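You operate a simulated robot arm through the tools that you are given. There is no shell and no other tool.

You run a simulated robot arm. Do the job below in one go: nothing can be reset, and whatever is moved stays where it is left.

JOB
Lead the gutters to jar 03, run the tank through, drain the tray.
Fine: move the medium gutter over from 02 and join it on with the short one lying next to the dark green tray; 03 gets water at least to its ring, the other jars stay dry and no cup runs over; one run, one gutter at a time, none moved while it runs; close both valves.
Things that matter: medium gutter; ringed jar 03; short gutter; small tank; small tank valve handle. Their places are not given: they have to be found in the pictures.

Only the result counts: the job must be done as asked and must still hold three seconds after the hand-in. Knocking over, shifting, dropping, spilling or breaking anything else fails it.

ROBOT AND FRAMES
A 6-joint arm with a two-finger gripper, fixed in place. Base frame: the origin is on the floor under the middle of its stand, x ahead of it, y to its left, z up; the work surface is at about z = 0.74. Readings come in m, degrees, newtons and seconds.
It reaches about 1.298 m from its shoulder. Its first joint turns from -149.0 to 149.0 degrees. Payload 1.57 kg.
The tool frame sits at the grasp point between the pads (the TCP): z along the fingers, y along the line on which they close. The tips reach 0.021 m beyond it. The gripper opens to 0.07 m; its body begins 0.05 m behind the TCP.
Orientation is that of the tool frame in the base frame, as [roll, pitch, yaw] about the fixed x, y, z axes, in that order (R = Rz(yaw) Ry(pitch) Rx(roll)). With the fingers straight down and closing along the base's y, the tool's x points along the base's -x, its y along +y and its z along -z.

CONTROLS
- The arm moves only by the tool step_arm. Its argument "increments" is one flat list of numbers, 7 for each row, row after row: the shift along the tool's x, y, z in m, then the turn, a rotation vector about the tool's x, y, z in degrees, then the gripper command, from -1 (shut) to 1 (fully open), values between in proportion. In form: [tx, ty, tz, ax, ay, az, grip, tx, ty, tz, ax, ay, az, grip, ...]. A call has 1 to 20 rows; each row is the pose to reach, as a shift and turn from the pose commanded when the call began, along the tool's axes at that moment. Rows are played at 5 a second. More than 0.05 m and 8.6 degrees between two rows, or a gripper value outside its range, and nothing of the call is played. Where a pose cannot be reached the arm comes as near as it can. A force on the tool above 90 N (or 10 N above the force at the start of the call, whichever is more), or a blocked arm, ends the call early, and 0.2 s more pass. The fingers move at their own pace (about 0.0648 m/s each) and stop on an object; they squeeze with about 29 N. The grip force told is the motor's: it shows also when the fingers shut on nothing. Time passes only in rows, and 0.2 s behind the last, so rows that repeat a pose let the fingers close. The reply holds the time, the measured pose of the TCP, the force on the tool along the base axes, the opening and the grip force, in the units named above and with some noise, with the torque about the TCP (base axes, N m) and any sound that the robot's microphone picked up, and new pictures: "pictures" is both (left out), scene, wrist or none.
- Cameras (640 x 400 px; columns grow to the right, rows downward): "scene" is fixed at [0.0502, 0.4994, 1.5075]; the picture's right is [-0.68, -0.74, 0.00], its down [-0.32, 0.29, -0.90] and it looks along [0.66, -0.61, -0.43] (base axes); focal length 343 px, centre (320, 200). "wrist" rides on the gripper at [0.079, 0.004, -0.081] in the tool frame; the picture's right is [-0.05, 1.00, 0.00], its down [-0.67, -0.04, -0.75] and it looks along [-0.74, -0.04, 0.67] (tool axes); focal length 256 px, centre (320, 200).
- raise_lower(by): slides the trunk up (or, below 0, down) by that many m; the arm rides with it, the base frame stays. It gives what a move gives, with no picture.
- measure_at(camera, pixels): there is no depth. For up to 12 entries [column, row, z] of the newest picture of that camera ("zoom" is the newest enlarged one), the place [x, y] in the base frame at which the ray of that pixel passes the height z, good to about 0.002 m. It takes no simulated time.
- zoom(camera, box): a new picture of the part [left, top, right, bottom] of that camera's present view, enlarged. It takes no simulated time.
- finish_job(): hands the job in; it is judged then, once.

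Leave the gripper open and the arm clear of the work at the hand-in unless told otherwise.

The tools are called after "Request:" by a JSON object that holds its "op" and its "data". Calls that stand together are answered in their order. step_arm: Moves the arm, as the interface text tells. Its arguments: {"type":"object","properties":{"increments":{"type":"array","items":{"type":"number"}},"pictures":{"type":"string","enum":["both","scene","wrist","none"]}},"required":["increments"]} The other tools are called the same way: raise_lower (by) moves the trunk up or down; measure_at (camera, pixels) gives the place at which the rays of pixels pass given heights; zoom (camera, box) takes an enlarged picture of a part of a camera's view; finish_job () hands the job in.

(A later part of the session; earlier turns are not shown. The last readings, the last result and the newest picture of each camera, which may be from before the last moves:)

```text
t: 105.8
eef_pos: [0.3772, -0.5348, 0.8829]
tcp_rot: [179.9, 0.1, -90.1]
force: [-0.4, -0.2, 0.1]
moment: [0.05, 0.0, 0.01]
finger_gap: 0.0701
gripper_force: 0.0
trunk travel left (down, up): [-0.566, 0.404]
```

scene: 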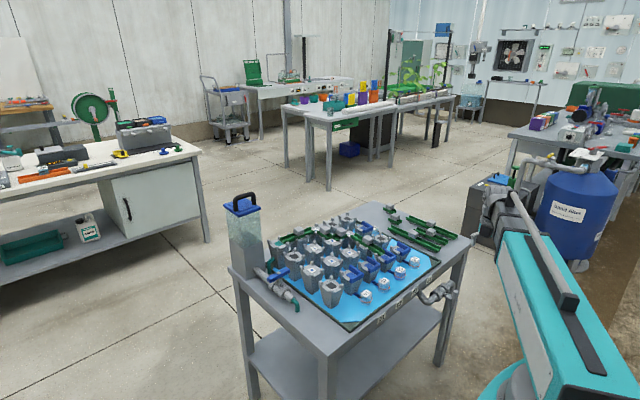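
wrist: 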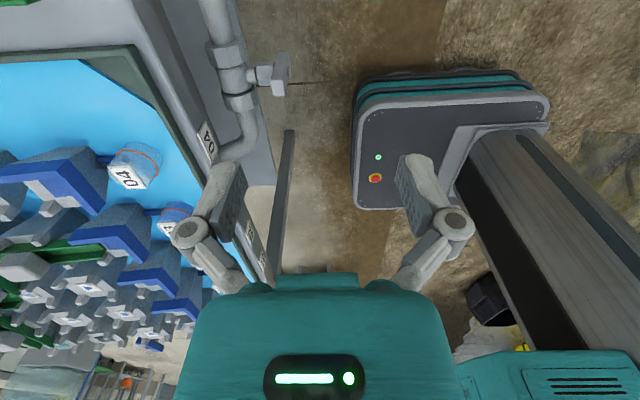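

The view is clear: the handle is at about (282, 75), the table edge is on the left, and the robot's base on the right. I'll lower partway to TCP z ≈ 0.76 and check clearance to the table edge.

Request:
{"op": "raise_lower", "data": {"by": -0.12}}

Request:
{"op": "step_arm", "data": {"increments": [0, 0, 0, 0, 0, 0, 1], "pictures": "both"}}

Request:
{"op": "zoom", "data": {"camera": "scene", "box": [420, 240, 516, 300]}}

Request:
{"op": "zoom", "data": {"camera": "wrist", "box": [160, 60, 320, 160]}}

```text
t: 107.3
eef_pos: [0.3765, -0.534, 0.7651]
tcp_rot: [180.0, -0.1, -90.3]
force: [0.5, 0.4, 0.1]
moment: [-0.02, 0.04, 0.01]
finger_gap: 0.0701
gripper_force: 0.1
trunk travel left (down, up): [-0.446, 0.524]
```

```text
t: 107.7
eef_pos: [0.378, -0.5347, 0.7647]
tcp_rot: [-180.0, 0.0, -90.3]
force: [-0.2, -1.2, -0.6]
moment: [0.02, 0.02, 0.0]
finger_gap: 0.0702
gripper_force: 0.1
trunk travel left (down, up): [-0.446, 0.524]
```

scene: 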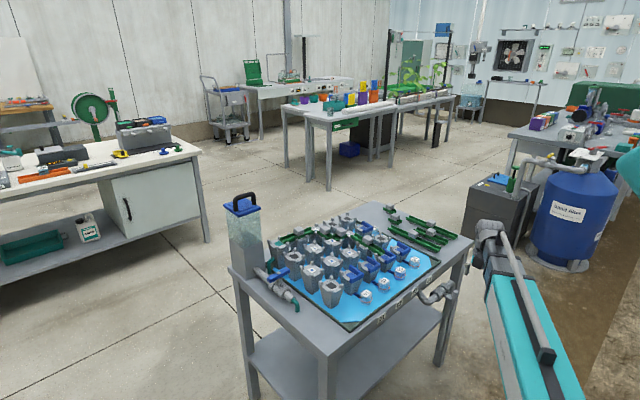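
wrist: 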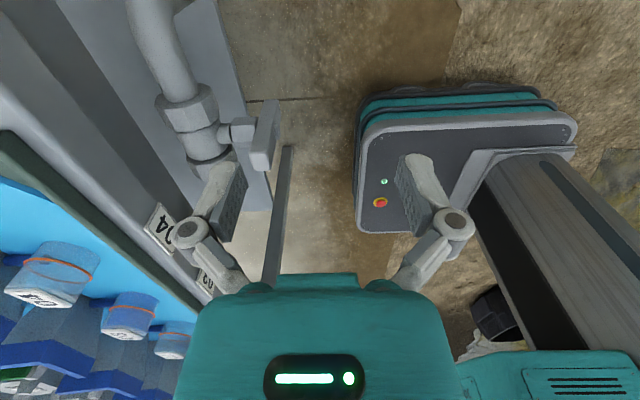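

```text
6.67 times, centred on (468, 270) of scene
```

zoom: 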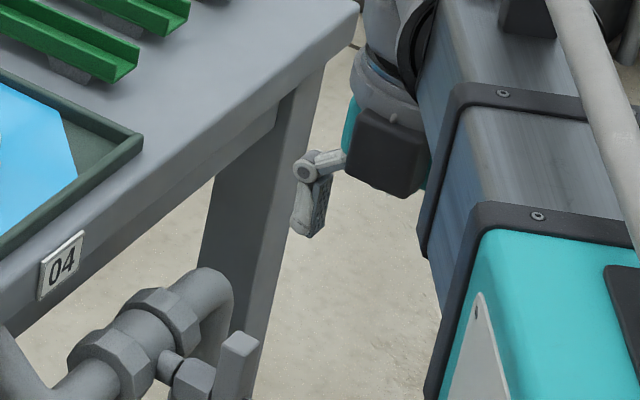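

```text
4.00 times, centred on (240, 110) of wrist
```

zoom: 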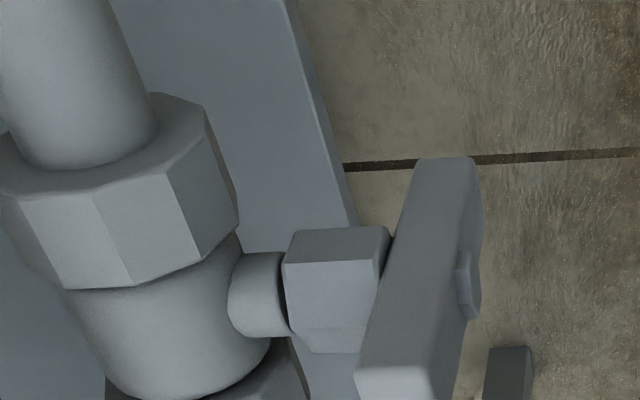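

Request:
{"op": "measure_at", "data": {"camera": "wrist", "pixels": [[260, 160, 0.698], [276.5, 130, 0.661], [250, 152, 0.698], [269, 154, 0.698], [234, 168, 0.744], [216, 130, 0.66]]}}

Request:
{"op": "zoom", "data": {"camera": "wrist", "box": [192, 110, 320, 190]}}

```text
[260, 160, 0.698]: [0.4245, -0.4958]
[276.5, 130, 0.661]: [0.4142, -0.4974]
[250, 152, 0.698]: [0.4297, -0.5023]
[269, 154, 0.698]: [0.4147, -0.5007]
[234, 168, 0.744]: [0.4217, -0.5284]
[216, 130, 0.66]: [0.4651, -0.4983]
```

```text
5.00 times, centred on (256, 150) of wrist
```

zoom: 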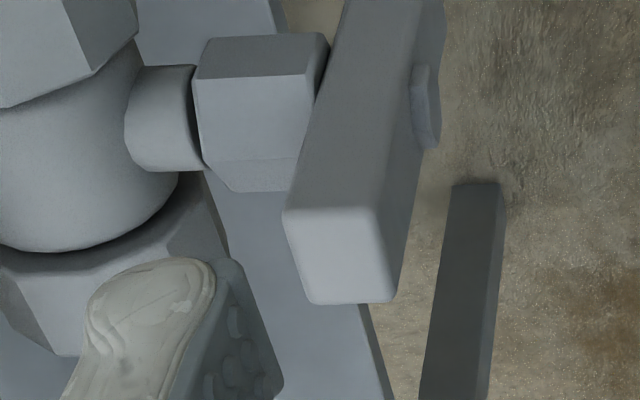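

The geometry is confirmed. I'll shift 5 mm to -x so the finger stays clear of the stem collar, and lower so the tip is at z ≈ 0.689, beside the upper part of the bar on its -y side.

Request:
{"op": "step_arm", "data": {"increments": [0, 0.005, 0, 0, 0, 0, 1], "pictures": "none"}}

Request:
{"op": "raise_lower", "data": {"by": -0.055}}

Request:
{"op": "step_arm", "data": {"increments": [0, 0, 0, 0, 0, 0, 1], "pictures": "both"}}

Request:
{"op": "zoom", "data": {"camera": "scene", "box": [420, 255, 500, 305]}}

Request:
{"op": "zoom", "data": {"camera": "wrist", "box": [192, 110, 320, 190]}}

```text
t: 108.1
eef_pos: [0.3736, -0.5344, 0.7643]
tcp_rot: [-179.9, 0.0, -90.2]
force: [0.4, 0.5, -0.4]
moment: [-0.04, 0.02, 0.01]
finger_gap: 0.0702
gripper_force: 0.1
trunk travel left (down, up): [-0.446, 0.524]
```

```text
t: 109.1
eef_pos: [0.3734, -0.5345, 0.7094]
tcp_rot: [-180.0, 0.0, -90.2]
force: [0.1, 0.5, -0.7]
moment: [0.01, -0.02, 0.01]
finger_gap: 0.0699
gripper_force: 0.1
trunk travel left (down, up): [-0.391, 0.579]
```

```text
t: 109.5
eef_pos: [0.3722, -0.5347, 0.7097]
tcp_rot: [180.0, 0.1, -90.3]
force: [0.1, 0.4, -0.1]
moment: [0.03, 0.03, 0.04]
finger_gap: 0.07
gripper_force: 0.1
trunk travel left (down, up): [-0.391, 0.579]
```

scene: 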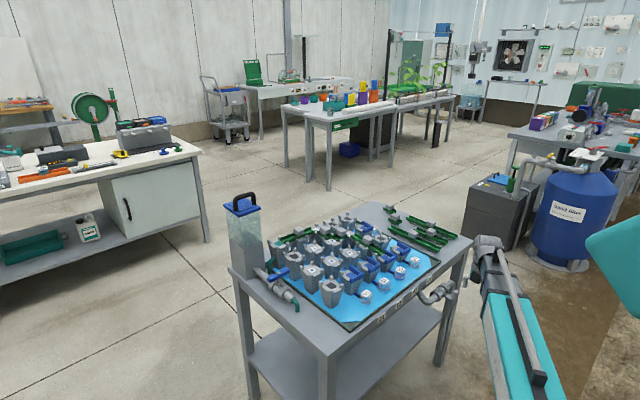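
wrist: 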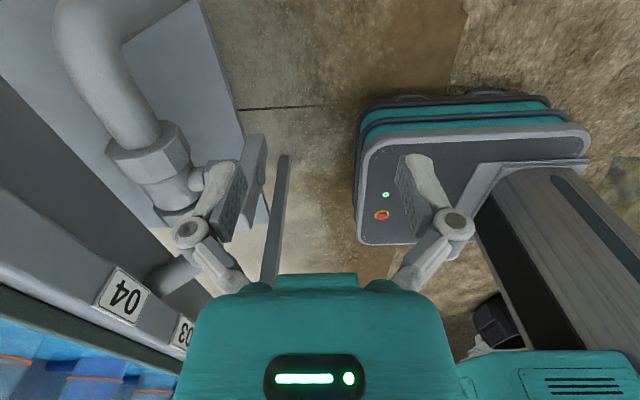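

```text
8.00 times, centred on (460, 280) of scene
```

zoom: 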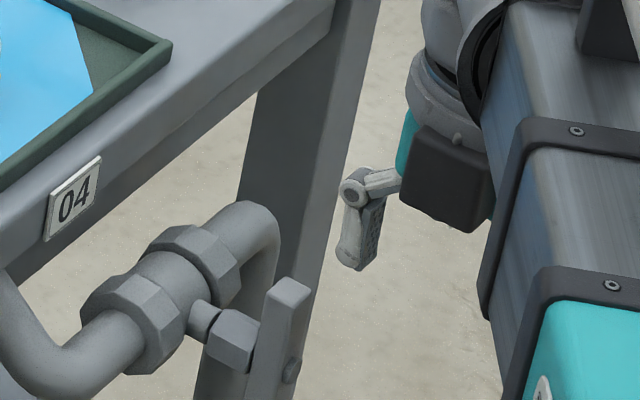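

```text
5.00 times, centred on (256, 150) of wrist
```

zoom: 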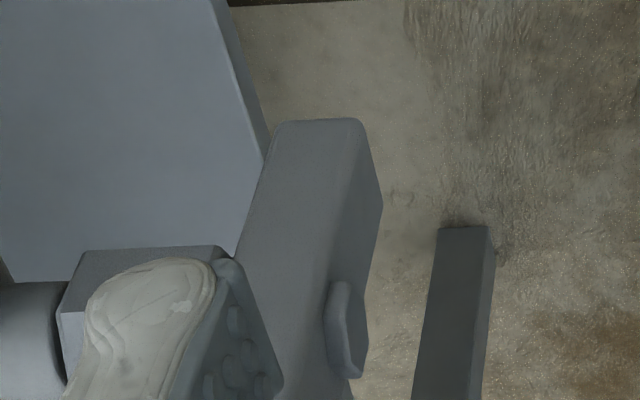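

The pusher finger is level with the upper part of the bar. I'll sweep toward +y by 30 mm as a test push of the top end and read the force.

Request:
{"op": "step_arm", "data": {"increments": [-0.01, 0, 0, 0, 0, 0, 1, -0.02, 0, 0, 0, 0, 0, 1, -0.024, 0, 0, 0, 0, 0, 1, -0.027, 0, 0, 0, 0, 0, 1, -0.03, 0, 0, 0, 0, 0, 1], "pictures": "both"}}

Request:
{"op": "zoom", "data": {"camera": "scene", "box": [420, 265, 484, 305]}}

Request:
{"op": "zoom", "data": {"camera": "wrist", "box": [192, 110, 320, 190]}}

```text
t: 110.7
eef_pos: [0.3733, -0.5045, 0.7098]
tcp_rot: [180.0, 0.0, -90.2]
force: [0.4, 0.5, 0.4]
moment: [0.05, 0.0, 0.0]
finger_gap: 0.0699
gripper_force: 0.1
trunk travel left (down, up): [-0.391, 0.579]
```

scene: 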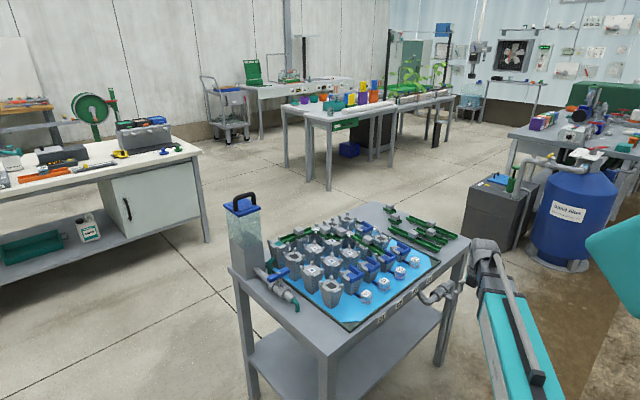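
wrist: 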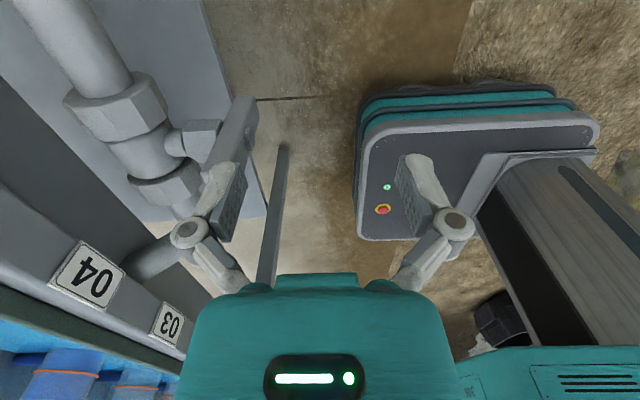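

```text
10.00 times, centred on (452, 285) of scene
```

zoom: 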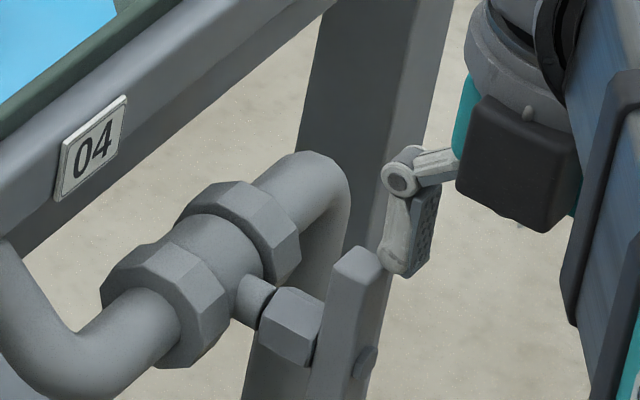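

```text
5.00 times, centred on (256, 150) of wrist
```

zoom: 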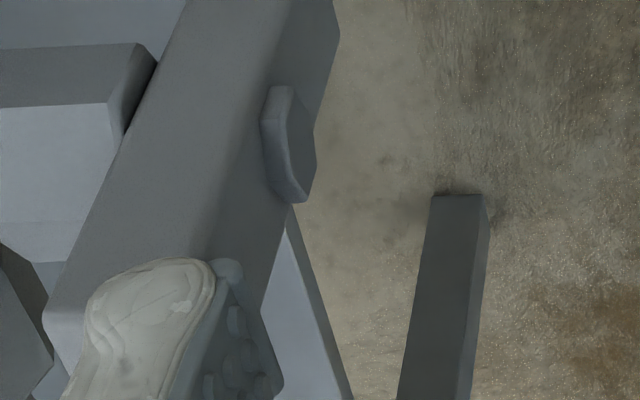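

No contact yet, but the finger is right beside the bar top. I'll continue toward +y in small steps.

Request:
{"op": "step_arm", "data": {"increments": [-0.003, 0, 0, 0, 0, 0, 1, -0.006, 0, 0, 0, 0, 0, 1, -0.009, 0, 0, 0, 0, 0, 1, -0.012, 0, 0, 0, 0, 0, 1], "pictures": "both"}}

Request:
{"op": "zoom", "data": {"camera": "scene", "box": [420, 265, 484, 305]}}

Request:
{"op": "zoom", "data": {"camera": "wrist", "box": [192, 110, 320, 190]}}

```text
t: 111.7
eef_pos: [0.3741, -0.4913, 0.7094]
tcp_rot: [-180.0, 0.0, -90.2]
force: [-0.1, -0.1, -0.3]
moment: [-0.03, 0.01, -0.02]
finger_gap: 0.0702
gripper_force: 0.1
trunk travel left (down, up): [-0.391, 0.579]
```

scene: 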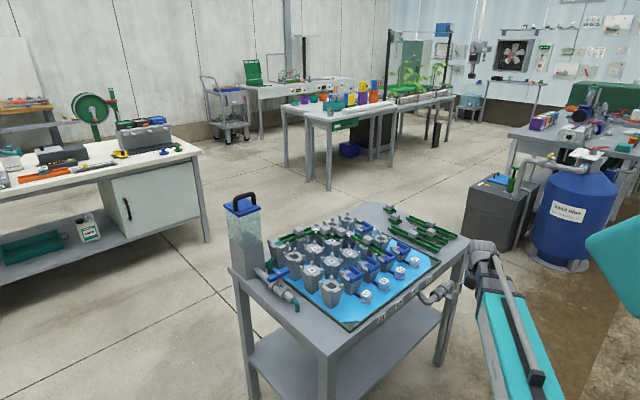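
wrist: 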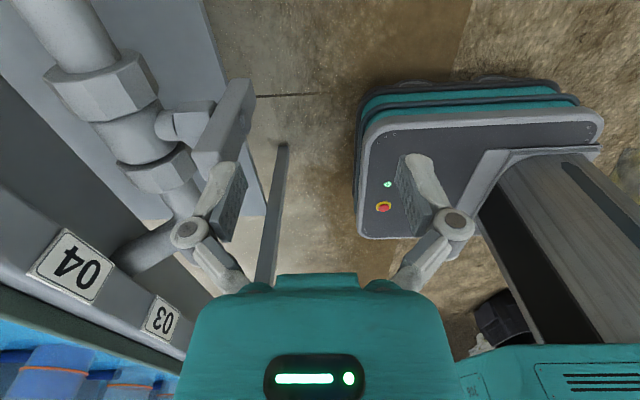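

```text
10.00 times, centred on (452, 285) of scene
```

zoom: 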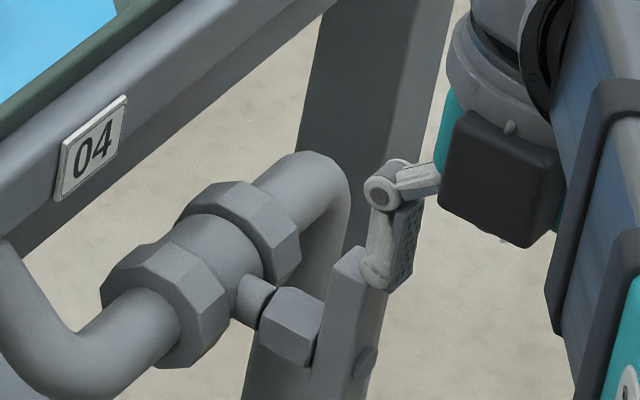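

```text
5.00 times, centred on (256, 150) of wrist
```

zoom: 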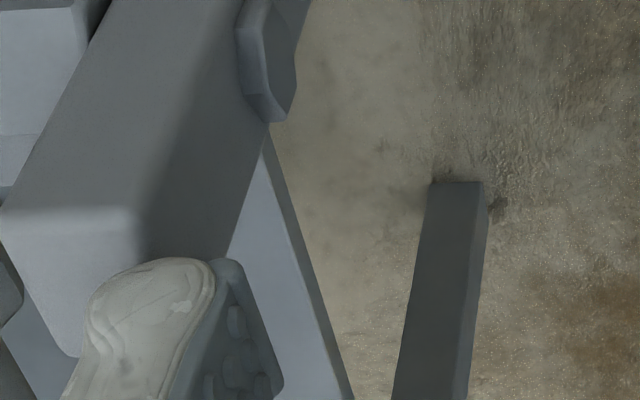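

The finger's y is past the bar but there's no force, so it must be passing in front of or above the bar. I'll measure where the tip really is.

Request:
{"op": "measure_at", "data": {"camera": "scene", "pixels": [[458.3, 293.8, 0.68], [458.3, 293.8, 0.7], [458.3, 293.8, 0.72], [456.1, 291.4, 0.698]]}}

Request:
{"op": "measure_at", "data": {"camera": "wrist", "pixels": [[210, 174, 0.689], [241, 165, 0.689], [225, 162, 0.689], [225, 162, 0.7], [192, 152, 0.698], [218, 152, 0.698]]}}

Request:
{"op": "zoom", "data": {"camera": "scene", "box": [436, 272, 476, 297]}}

Request:
{"op": "zoom", "data": {"camera": "wrist", "box": [160, 70, 288, 150]}}

```text
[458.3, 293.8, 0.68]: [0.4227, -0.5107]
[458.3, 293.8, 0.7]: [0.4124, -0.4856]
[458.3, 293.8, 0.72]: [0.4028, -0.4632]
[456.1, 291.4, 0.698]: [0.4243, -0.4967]
```

```text
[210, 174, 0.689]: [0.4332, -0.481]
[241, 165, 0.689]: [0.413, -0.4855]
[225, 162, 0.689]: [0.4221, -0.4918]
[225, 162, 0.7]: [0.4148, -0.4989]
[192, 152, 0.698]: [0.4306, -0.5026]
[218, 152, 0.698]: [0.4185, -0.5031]
```

```text
16.00 times, centred on (456, 284) of scene
```

zoom: 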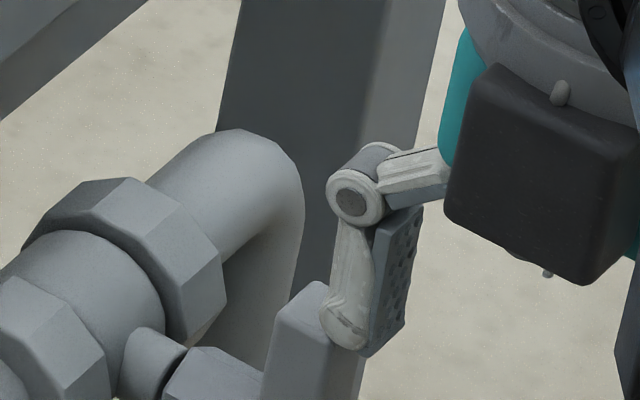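

```text
5.00 times, centred on (224, 110) of wrist
```

zoom: 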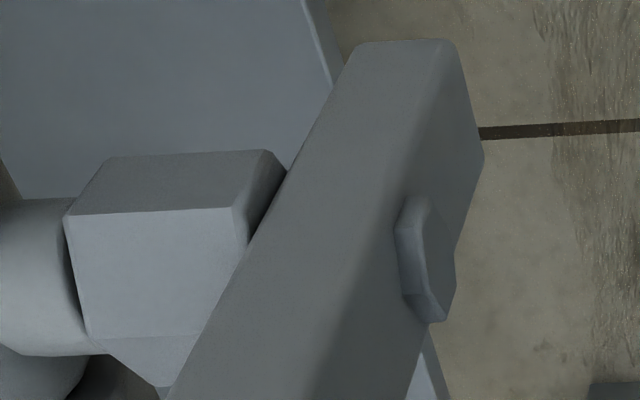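

The open fingertip is actually just above the bar's top, at about 0.699, because the tips retract when open. I'll go back to -y, lower 13 mm, and sweep again.

Request:
{"op": "step_arm", "data": {"increments": [0.02, 0, 0, 0, 0, 0, 1, 0.041, 0, 0, 0, 0, 0, 1, 0.041, 0, 0, 0, 0, 0, 1], "pictures": "none"}}

Request:
{"op": "raise_lower", "data": {"by": -0.013}}

Request:
{"op": "step_arm", "data": {"increments": [-0.008, 0, 0, 0, 0, 0, 1, -0.016, 0, 0, 0, 0, 0, 1, -0.02, 0, 0, 0, 0, 0, 1, -0.023, 0, 0, 0, 0, 0, 1, -0.026, 0, 0, 0, 0, 0, 1], "pictures": "both"}}

Request:
{"op": "zoom", "data": {"camera": "scene", "box": [436, 277, 476, 302]}}

```text
t: 112.5
eef_pos: [0.373, -0.5332, 0.7097]
tcp_rot: [180.0, 0.0, -90.2]
force: [1.1, 0.7, 0.2]
moment: [0.0, 0.02, 0.01]
finger_gap: 0.0701
gripper_force: 0.1
trunk travel left (down, up): [-0.391, 0.579]
```

```text
t: 113.1
eef_pos: [0.3724, -0.5321, 0.696]
tcp_rot: [-180.0, -0.1, -90.1]
force: [0.5, -0.3, -0.4]
moment: [0.02, 0.0, 0.02]
finger_gap: 0.0697
gripper_force: 0.1
trunk travel left (down, up): [-0.378, 0.592]
```

```text
t: 114.3
eef_pos: [0.3727, -0.5065, 0.697]
tcp_rot: [180.0, 0.0, -90.2]
force: [-0.3, -2.7, 2.1]
moment: [-0.02, -0.12, -0.14]
finger_gap: 0.0699
gripper_force: 0.1
trunk travel left (down, up): [-0.378, 0.592]
```

scene: 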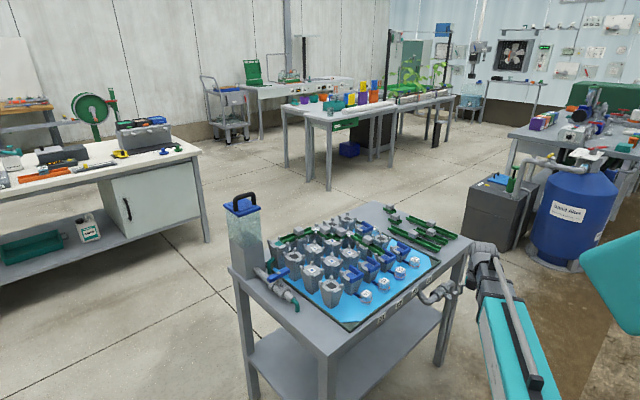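
wrist: 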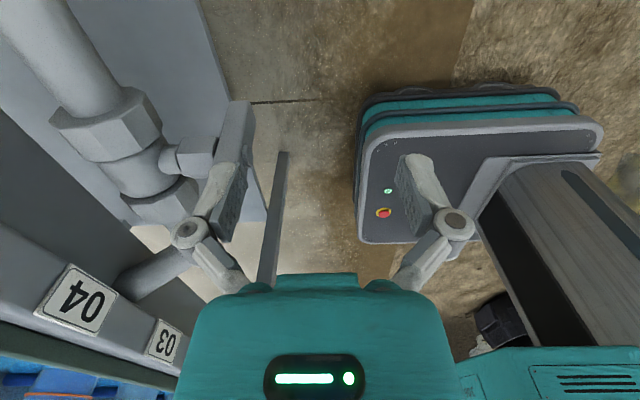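

```text
16.00 times, centred on (456, 290) of scene
```

zoom: 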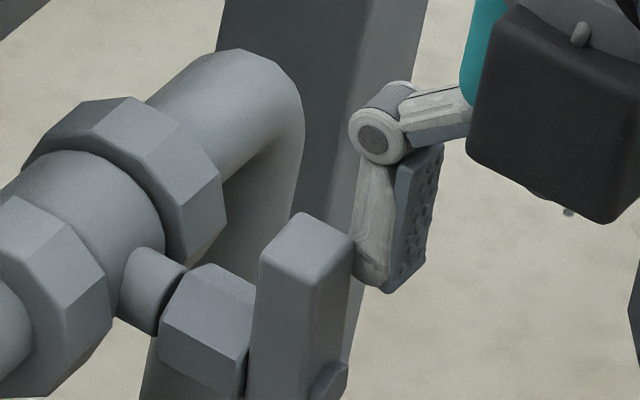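

There's contact now (-2.7 N in y). I'll push another 8 mm and check whether the handle follows.

Request:
{"op": "step_arm", "data": {"increments": [-0.002, 0, 0, 0, 0, 0, 1, -0.004, 0, 0, 0, 0, 0, 1, -0.006, 0, 0, 0, 0, 0, 1, -0.008, 0, 0, 0, 0, 0, 1], "pictures": "both"}}

Request:
{"op": "zoom", "data": {"camera": "scene", "box": [436, 277, 476, 302]}}

```text
t: 115.3
eef_pos: [0.3725, -0.4984, 0.6968]
tcp_rot: [180.0, 0.0, -90.2]
force: [-1.5, -0.6, 0.3]
moment: [-0.02, 0.01, -0.03]
finger_gap: 0.0698
gripper_force: 0.1
trunk travel left (down, up): [-0.378, 0.592]
```

scene: 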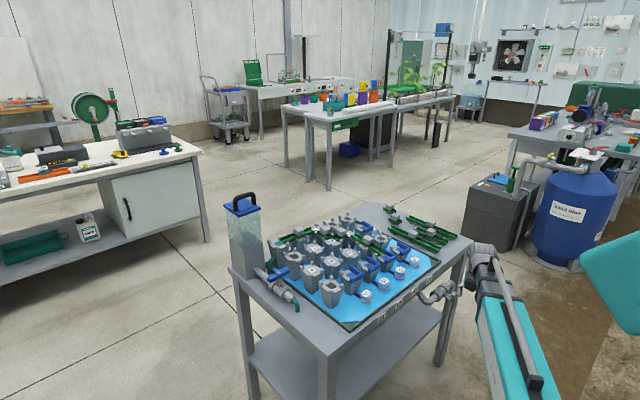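
wrist: 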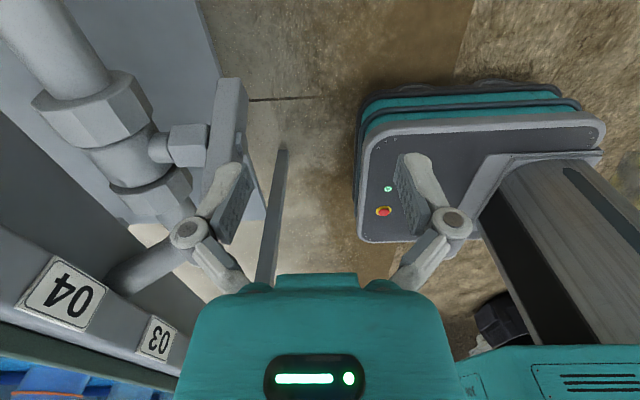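

```text
16.00 times, centred on (456, 290) of scene
```

zoom: 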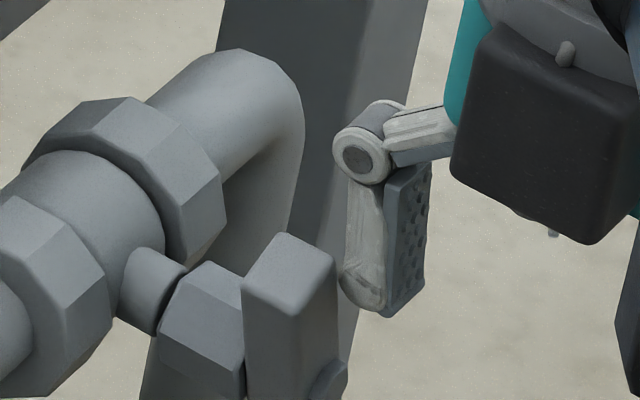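

The bar's top is tilting toward +y with little force, so this is the opening direction. I'll keep sweeping to the side.

Request:
{"op": "step_arm", "data": {"increments": [-0.004, 0, 0, 0, 0, 0, 1, -0.008, 0, 0, 0, 0, 0, 1, -0.012, 0, 0, 0, 0, 0, 1, -0.016, 0, 0, 0, 0, 0, 1, -0.02, 0, 0, 0, 0, 0, 1], "pictures": "both"}}

Request:
{"op": "zoom", "data": {"camera": "scene", "box": [436, 277, 476, 302]}}

Request:
{"op": "zoom", "data": {"camera": "wrist", "box": [160, 70, 288, 150]}}

```text
t: 116.5
eef_pos: [0.3723, -0.479, 0.6969]
tcp_rot: [179.9, -0.1, -90.2]
force: [-2.1, -0.5, -0.2]
moment: [-0.02, -0.03, -0.01]
finger_gap: 0.0698
gripper_force: 0.1
trunk travel left (down, up): [-0.378, 0.592]
```

scene: 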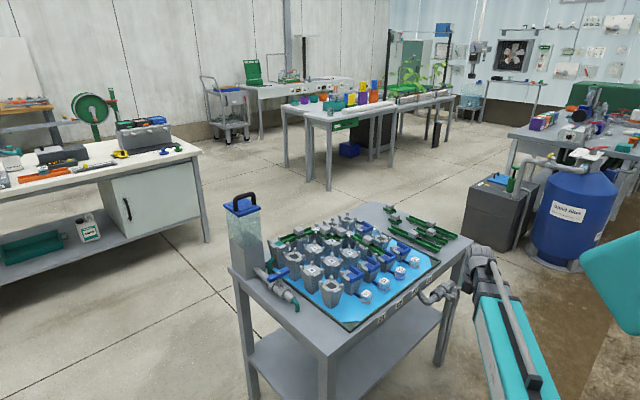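
wrist: 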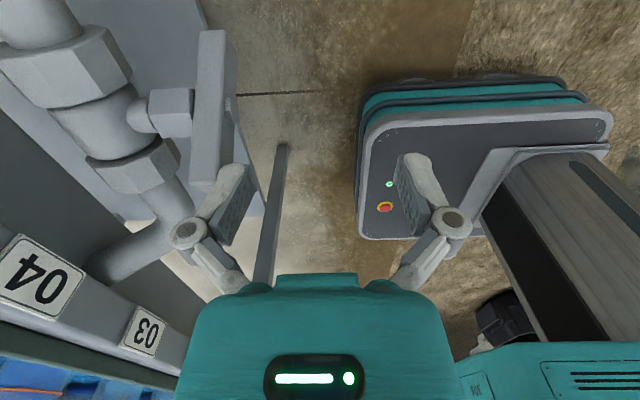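

```text
16.00 times, centred on (456, 290) of scene
```

zoom: 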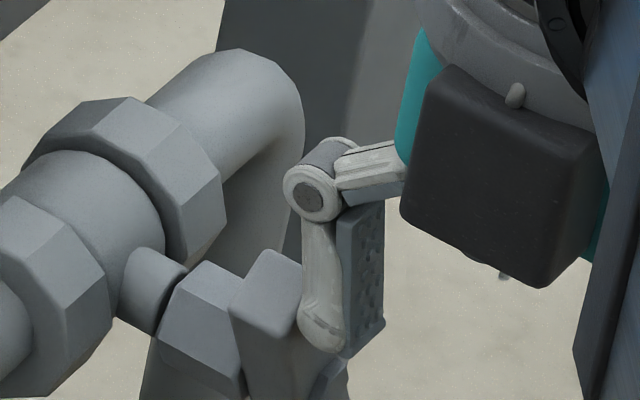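

```text
5.00 times, centred on (224, 110) of wrist
```

zoom: 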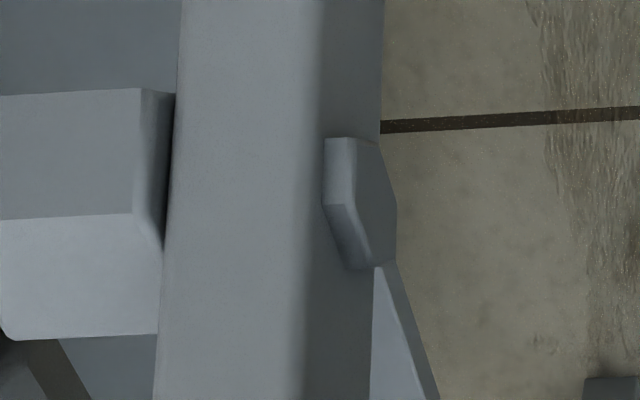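

It's at roughly 50° now. I'll move 5 mm further and then lower the trunk to press the top end down toward horizontal.

Request:
{"op": "step_arm", "data": {"increments": [-0.003, 0, 0, 0, 0, 0, 1, -0.005, 0, 0, 0, 0, 0, 1], "pictures": "none"}}

Request:
{"op": "raise_lower", "data": {"by": -0.008}}

Request:
{"op": "raise_lower", "data": {"by": -0.008}}

Request:
{"op": "step_arm", "data": {"increments": [0, 0, 0, 0, 0, 0, 1], "pictures": "both"}}

Request:
{"op": "zoom", "data": {"camera": "scene", "box": [436, 277, 476, 302]}}

Request:
{"op": "zoom", "data": {"camera": "wrist", "box": [160, 70, 288, 150]}}

```text
t: 117.1
eef_pos: [0.3727, -0.4736, 0.6964]
tcp_rot: [-180.0, 0.0, -90.2]
force: [-1.4, -1.0, 0.7]
moment: [-0.03, -0.04, -0.03]
finger_gap: 0.0702
gripper_force: 0.0
trunk travel left (down, up): [-0.378, 0.592]
```

```text
t: 117.7
eef_pos: [0.3728, -0.4739, 0.6882]
tcp_rot: [180.0, 0.0, -90.2]
force: [-3.7, 0.0, 0.7]
moment: [-0.04, -0.05, 0.02]
finger_gap: 0.0698
gripper_force: 0.0
trunk travel left (down, up): [-0.37, 0.6]
```

```text
t: 118.2
eef_pos: [0.3718, -0.4726, 0.6811]
tcp_rot: [180.0, 0.0, -90.2]
force: [-6.5, 2.4, 2.7]
moment: [-0.01, -0.2, 0.02]
finger_gap: 0.0697
gripper_force: 0.1
trunk travel left (down, up): [-0.362, 0.608]
```

```text
t: 118.7
eef_pos: [0.3716, -0.4728, 0.6805]
tcp_rot: [180.0, -0.1, -90.3]
force: [-6.0, 2.0, 2.4]
moment: [0.01, -0.22, -0.02]
finger_gap: 0.0695
gripper_force: 0.1
trunk travel left (down, up): [-0.362, 0.608]
```

scene: 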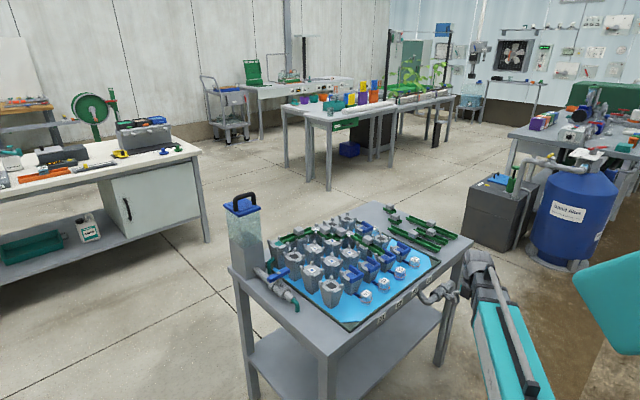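
wrist: 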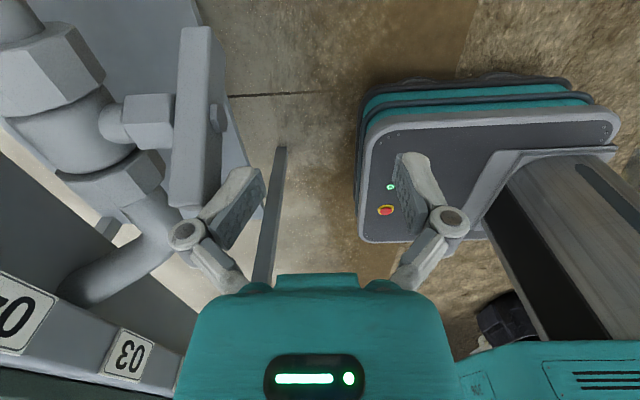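

```text
16.00 times, centred on (456, 290) of scene
```

zoom: 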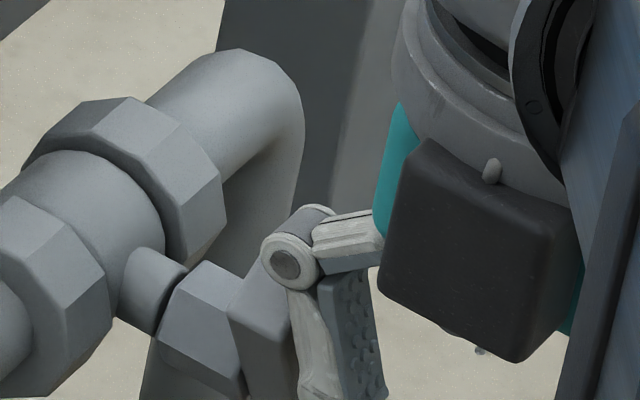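

```text
5.00 times, centred on (224, 110) of wrist
```

zoom: 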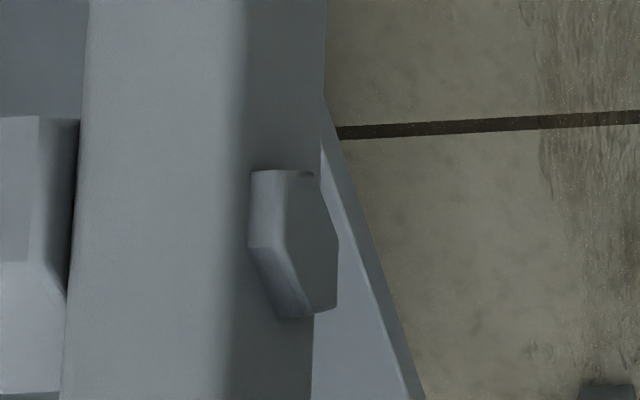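

The finger slid to the front face of the bar (Fx -6 N) because the overlap in x was too small. I'll raise, shift +5 mm in x and +6 mm in y so it comes down on top of the bar's end.

Request:
{"op": "raise_lower", "data": {"by": 0.024}}

Request:
{"op": "step_arm", "data": {"increments": [-0.003, -0.003, 0, 0, 0, 0, 1, -0.006, -0.006, 0, 0, 0, 0, 1], "pictures": "both"}}

Request:
{"op": "zoom", "data": {"camera": "scene", "box": [436, 277, 476, 302]}}

Request:
{"op": "zoom", "data": {"camera": "wrist", "box": [160, 90, 288, 170]}}

```text
t: 119.3
eef_pos: [0.3734, -0.474, 0.7037]
tcp_rot: [180.0, 0.1, -90.1]
force: [-1.5, -0.5, 0.4]
moment: [-0.02, -0.06, 0.0]
finger_gap: 0.0703
gripper_force: 0.1
trunk travel left (down, up): [-0.386, 0.584]
```

```text
t: 120.0
eef_pos: [0.3788, -0.4681, 0.7045]
tcp_rot: [179.9, 0.0, -90.2]
force: [0.2, -1.1, -0.1]
moment: [-0.03, 0.0, -0.01]
finger_gap: 0.0699
gripper_force: 0.1
trunk travel left (down, up): [-0.386, 0.584]
```

scene: 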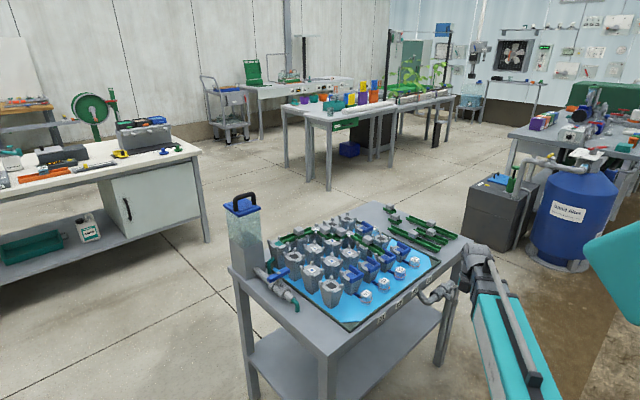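
wrist: 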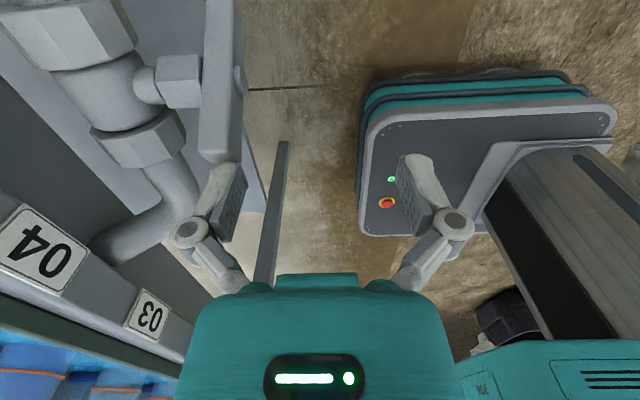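

```text
16.00 times, centred on (456, 290) of scene
```

zoom: 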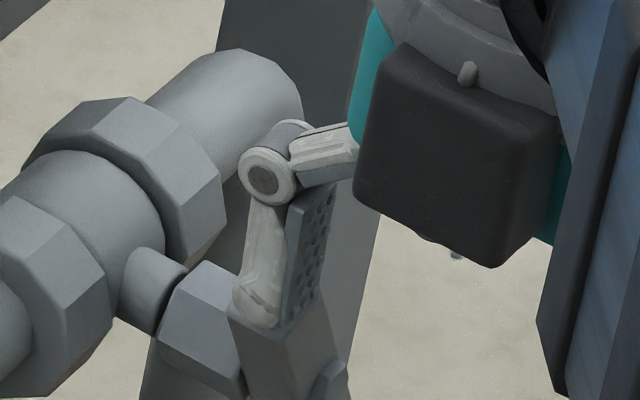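

```text
5.00 times, centred on (224, 130) of wrist
```

zoom: 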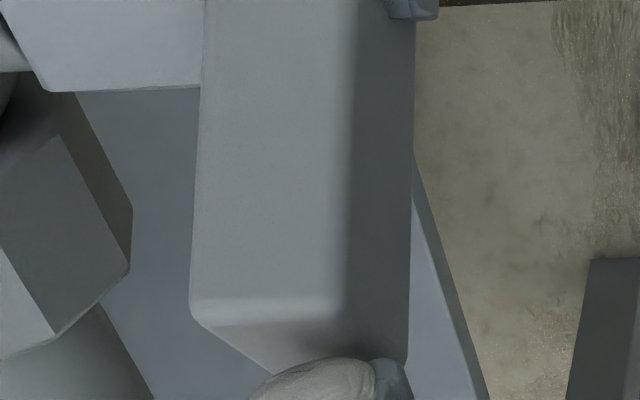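

The fingertip is now over the bar's end. I'll lower in steps to press it down.

Request:
{"op": "raise_lower", "data": {"by": -0.01}}

Request:
{"op": "raise_lower", "data": {"by": -0.006}}

Request:
{"op": "step_arm", "data": {"increments": [0, 0, 0, 0, 0, 0, 1], "pictures": "both"}}

Request:
{"op": "zoom", "data": {"camera": "scene", "box": [436, 277, 476, 302]}}

Request:
{"op": "zoom", "data": {"camera": "wrist", "box": [160, 90, 288, 170]}}

```text
t: 120.5
eef_pos: [0.379, -0.4607, 0.6963]
tcp_rot: [-179.6, 0.3, -89.9]
force: [13.7, 39.7, 40.9]
moment: [0.01, -1.78, 1.76]
finger_gap: 0.0704
gripper_force: 0.2
trunk travel left (down, up): [-0.376, 0.594]
```

```text
t: 121.1
eef_pos: [0.3812, -0.4555, 0.6901]
tcp_rot: [-179.0, 1.2, -89.5]
force: [5.8, 32.5, 19.6]
moment: [0.08, -0.85, 1.32]
finger_gap: 0.0708
gripper_force: 0.2
trunk travel left (down, up): [-0.37, 0.6]
stopped: the force on the tool passed its limit at 94 N (the readings are from after the stop); the commanded pose is now the measured one
```

```text
t: 121.5
eef_pos: [0.3822, -0.4566, 0.6902]
tcp_rot: [-179.0, 1.2, -89.6]
force: [8.2, 40.6, 28.1]
moment: [0.09, -1.18, 1.61]
finger_gap: 0.0711
gripper_force: 0.1
trunk travel left (down, up): [-0.37, 0.6]
```

scene: 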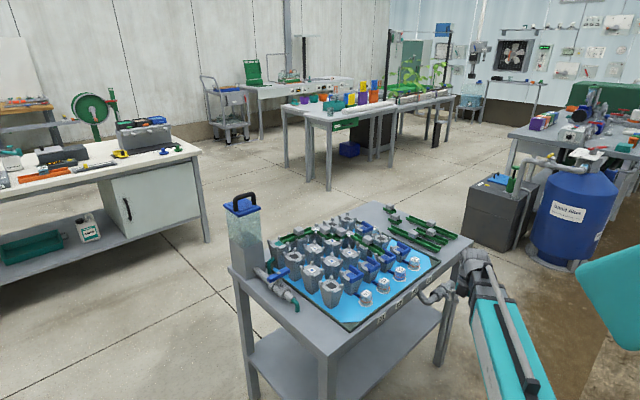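
wrist: 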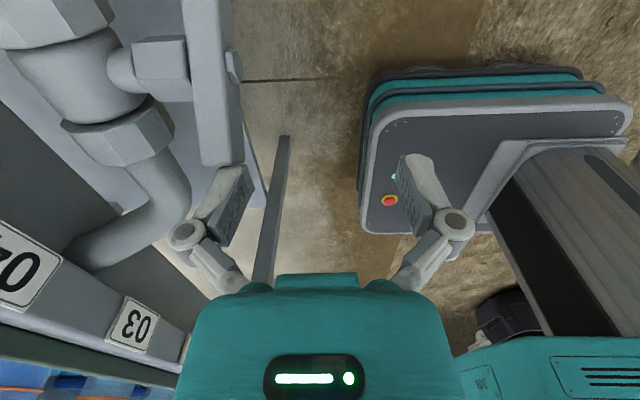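

```text
16.00 times, centred on (456, 290) of scene
```

zoom: 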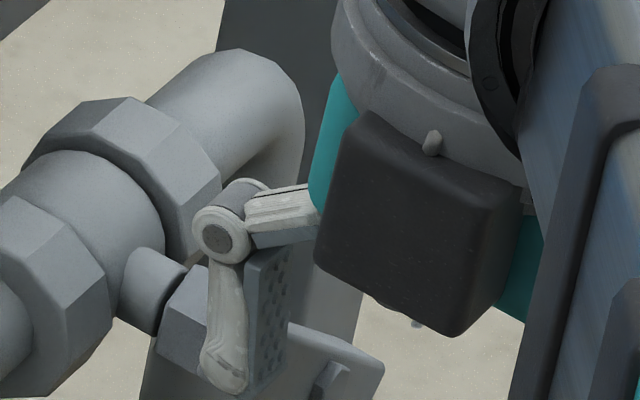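

```text
5.00 times, centred on (224, 130) of wrist
```

zoom: 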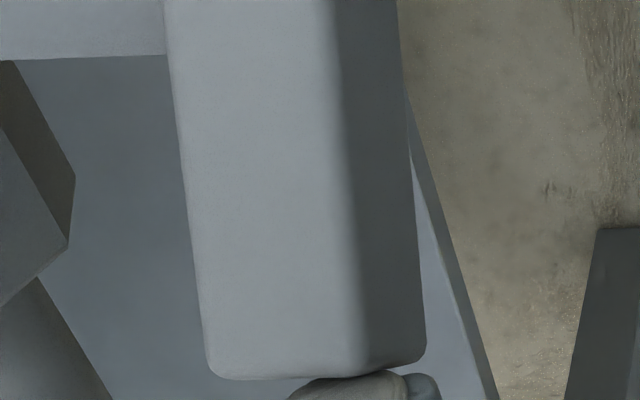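

The force limit tripped: the finger slid onto the bar's end face and is wedged, with 40 N to the side. The bar now looks close to horizontal. I'll raise to unload it.

Request:
{"op": "raise_lower", "data": {"by": 0.03}}

Request:
{"op": "step_arm", "data": {"increments": [0, 0, 0, 0, 0, 0, 1], "pictures": "both"}}

Request:
{"op": "zoom", "data": {"camera": "scene", "box": [436, 277, 476, 302]}}

Request:
{"op": "zoom", "data": {"camera": "wrist", "box": [150, 20, 278, 160]}}

```text
t: 122.2
eef_pos: [0.3813, -0.4608, 0.72]
tcp_rot: [-179.3, 0.9, -89.9]
force: [-0.9, -0.5, 0.0]
moment: [0.0, 0.0, 0.02]
finger_gap: 0.0697
gripper_force: 0.1
trunk travel left (down, up): [-0.4, 0.57]
```

```text
t: 122.6
eef_pos: [0.3818, -0.462, 0.7187]
tcp_rot: [-179.2, 1.0, -89.8]
force: [-0.2, -0.7, -0.5]
moment: [-0.03, 0.02, 0.02]
finger_gap: 0.0702
gripper_force: 0.0
trunk travel left (down, up): [-0.4, 0.57]
```

scene: 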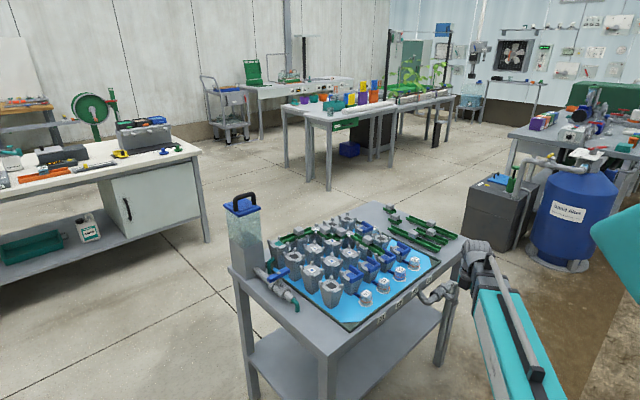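
wrist: 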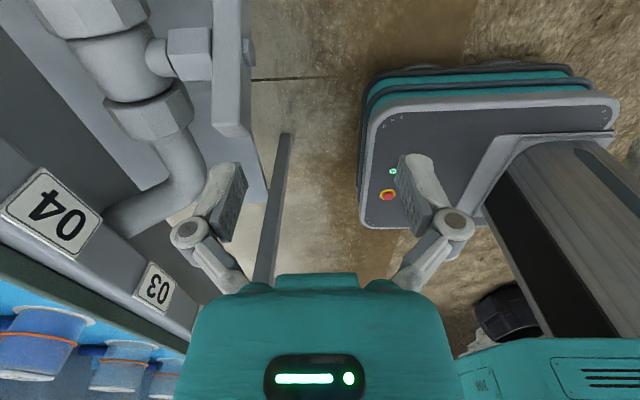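

```text
16.00 times, centred on (456, 290) of scene
```

zoom: 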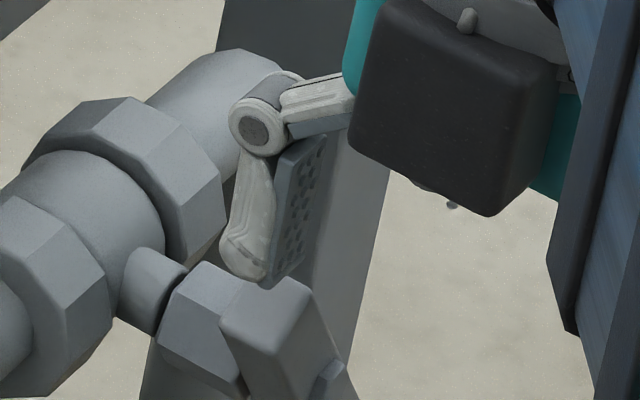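

```text
2.86 times, centred on (214, 90) of wrist
```

zoom: 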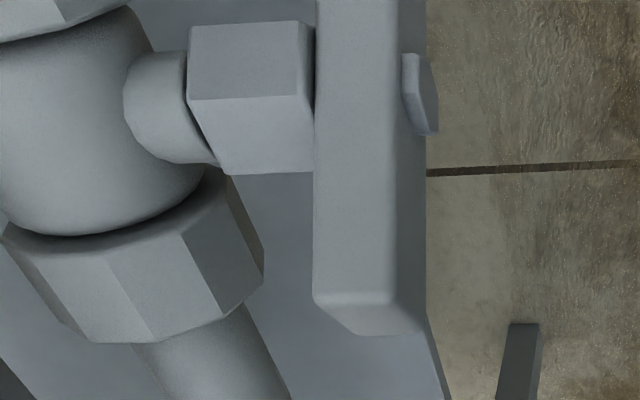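

Request:
{"op": "measure_at", "data": {"camera": "wrist", "pixels": [[225.7, 123.1, 0.67], [225.7, 123.1, 0.68], [225.7, 123.1, 0.69], [225.7, 123.1, 0.7], [212.2, 123.1, 0.68], [212.2, 123.1, 0.69], [239.2, 124, 0.68], [239.2, 124, 0.69]]}}

Request:
{"op": "zoom", "data": {"camera": "scene", "box": [440, 285, 472, 305]}}

```text
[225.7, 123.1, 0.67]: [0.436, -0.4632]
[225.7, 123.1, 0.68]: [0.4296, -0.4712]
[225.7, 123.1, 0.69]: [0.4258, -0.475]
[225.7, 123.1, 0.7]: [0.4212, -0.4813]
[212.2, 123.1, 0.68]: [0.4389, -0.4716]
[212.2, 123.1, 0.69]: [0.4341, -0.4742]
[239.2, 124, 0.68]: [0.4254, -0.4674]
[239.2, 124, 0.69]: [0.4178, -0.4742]
```

```text
16.00 times, centred on (456, 295) of scene
```

zoom: 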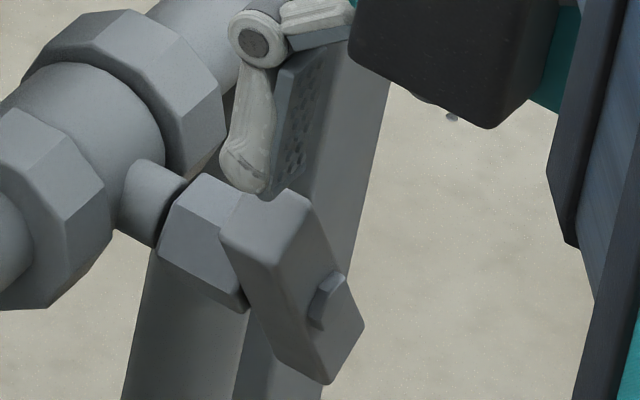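

I'll raise clear so that both cameras can see the handle unobstructed.

Request:
{"op": "raise_lower", "data": {"by": 0.1}}

Request:
{"op": "step_arm", "data": {"increments": [0.01, 0.02, 0, 0, 0, 0, 1, 0.02, 0.04, 0, 0, 0, 0, 1], "pictures": "both"}}

Request:
{"op": "zoom", "data": {"camera": "scene", "box": [432, 282, 472, 307]}}

Request:
{"op": "zoom", "data": {"camera": "wrist", "box": [180, 20, 308, 100]}}

Request:
{"op": "zoom", "data": {"camera": "scene", "box": [330, 240, 426, 300]}}

```text
t: 123.9
eef_pos: [0.3822, -0.4611, 0.8196]
tcp_rot: [-179.2, 1.0, -89.8]
force: [-0.1, 0.1, 0.1]
moment: [0.03, -0.05, -0.02]
finger_gap: 0.07
gripper_force: 0.1
trunk travel left (down, up): [-0.5, 0.47]
```

```text
t: 124.5
eef_pos: [0.342, -0.4816, 0.8185]
tcp_rot: [-179.2, 0.9, -89.9]
force: [-0.1, -1.0, 0.0]
moment: [0.04, 0.04, 0.0]
finger_gap: 0.0699
gripper_force: 0.1
trunk travel left (down, up): [-0.5, 0.47]
```

scene: 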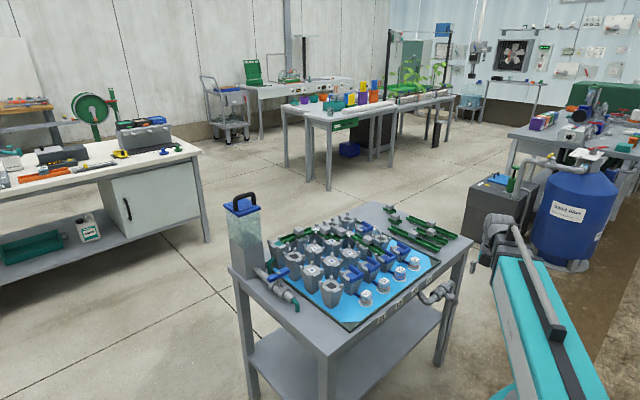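
wrist: 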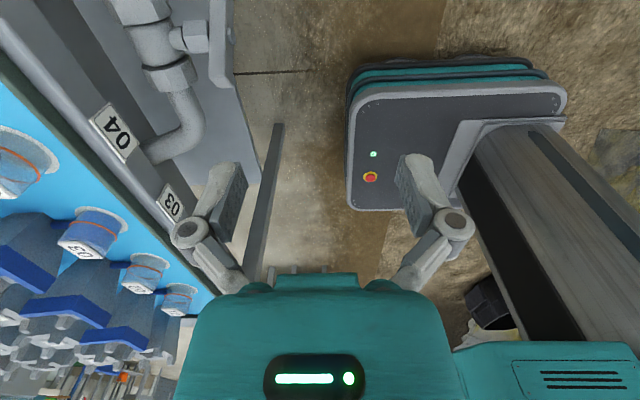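

```text
16.00 times, centred on (452, 294) of scene
```

zoom: 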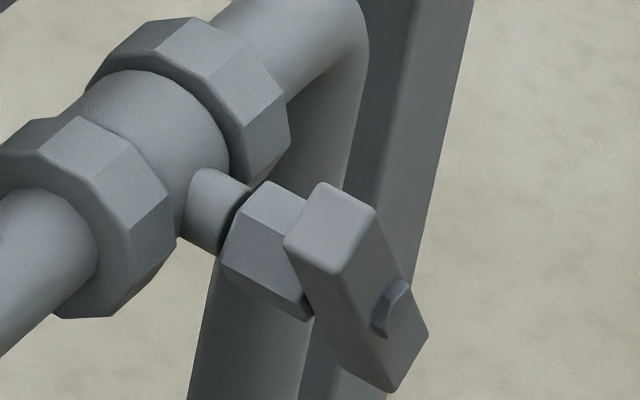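

```text
5.00 times, centred on (244, 60) of wrist
```

zoom: 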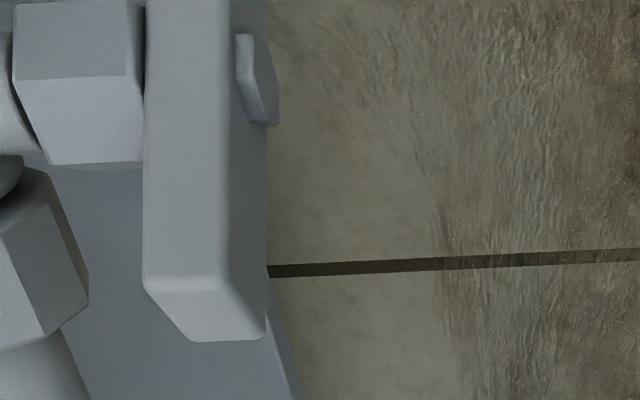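

```text
6.67 times, centred on (378, 270) of scene
```

zoom: 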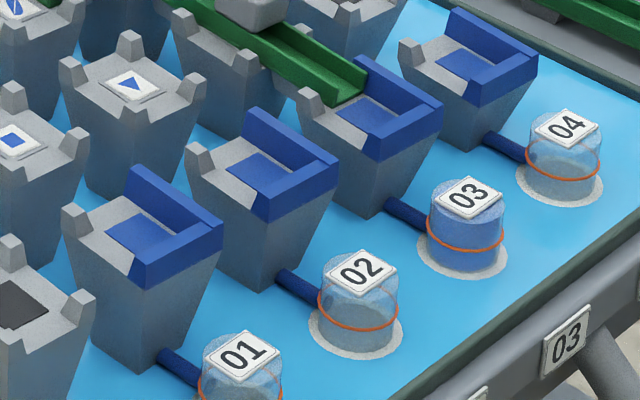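

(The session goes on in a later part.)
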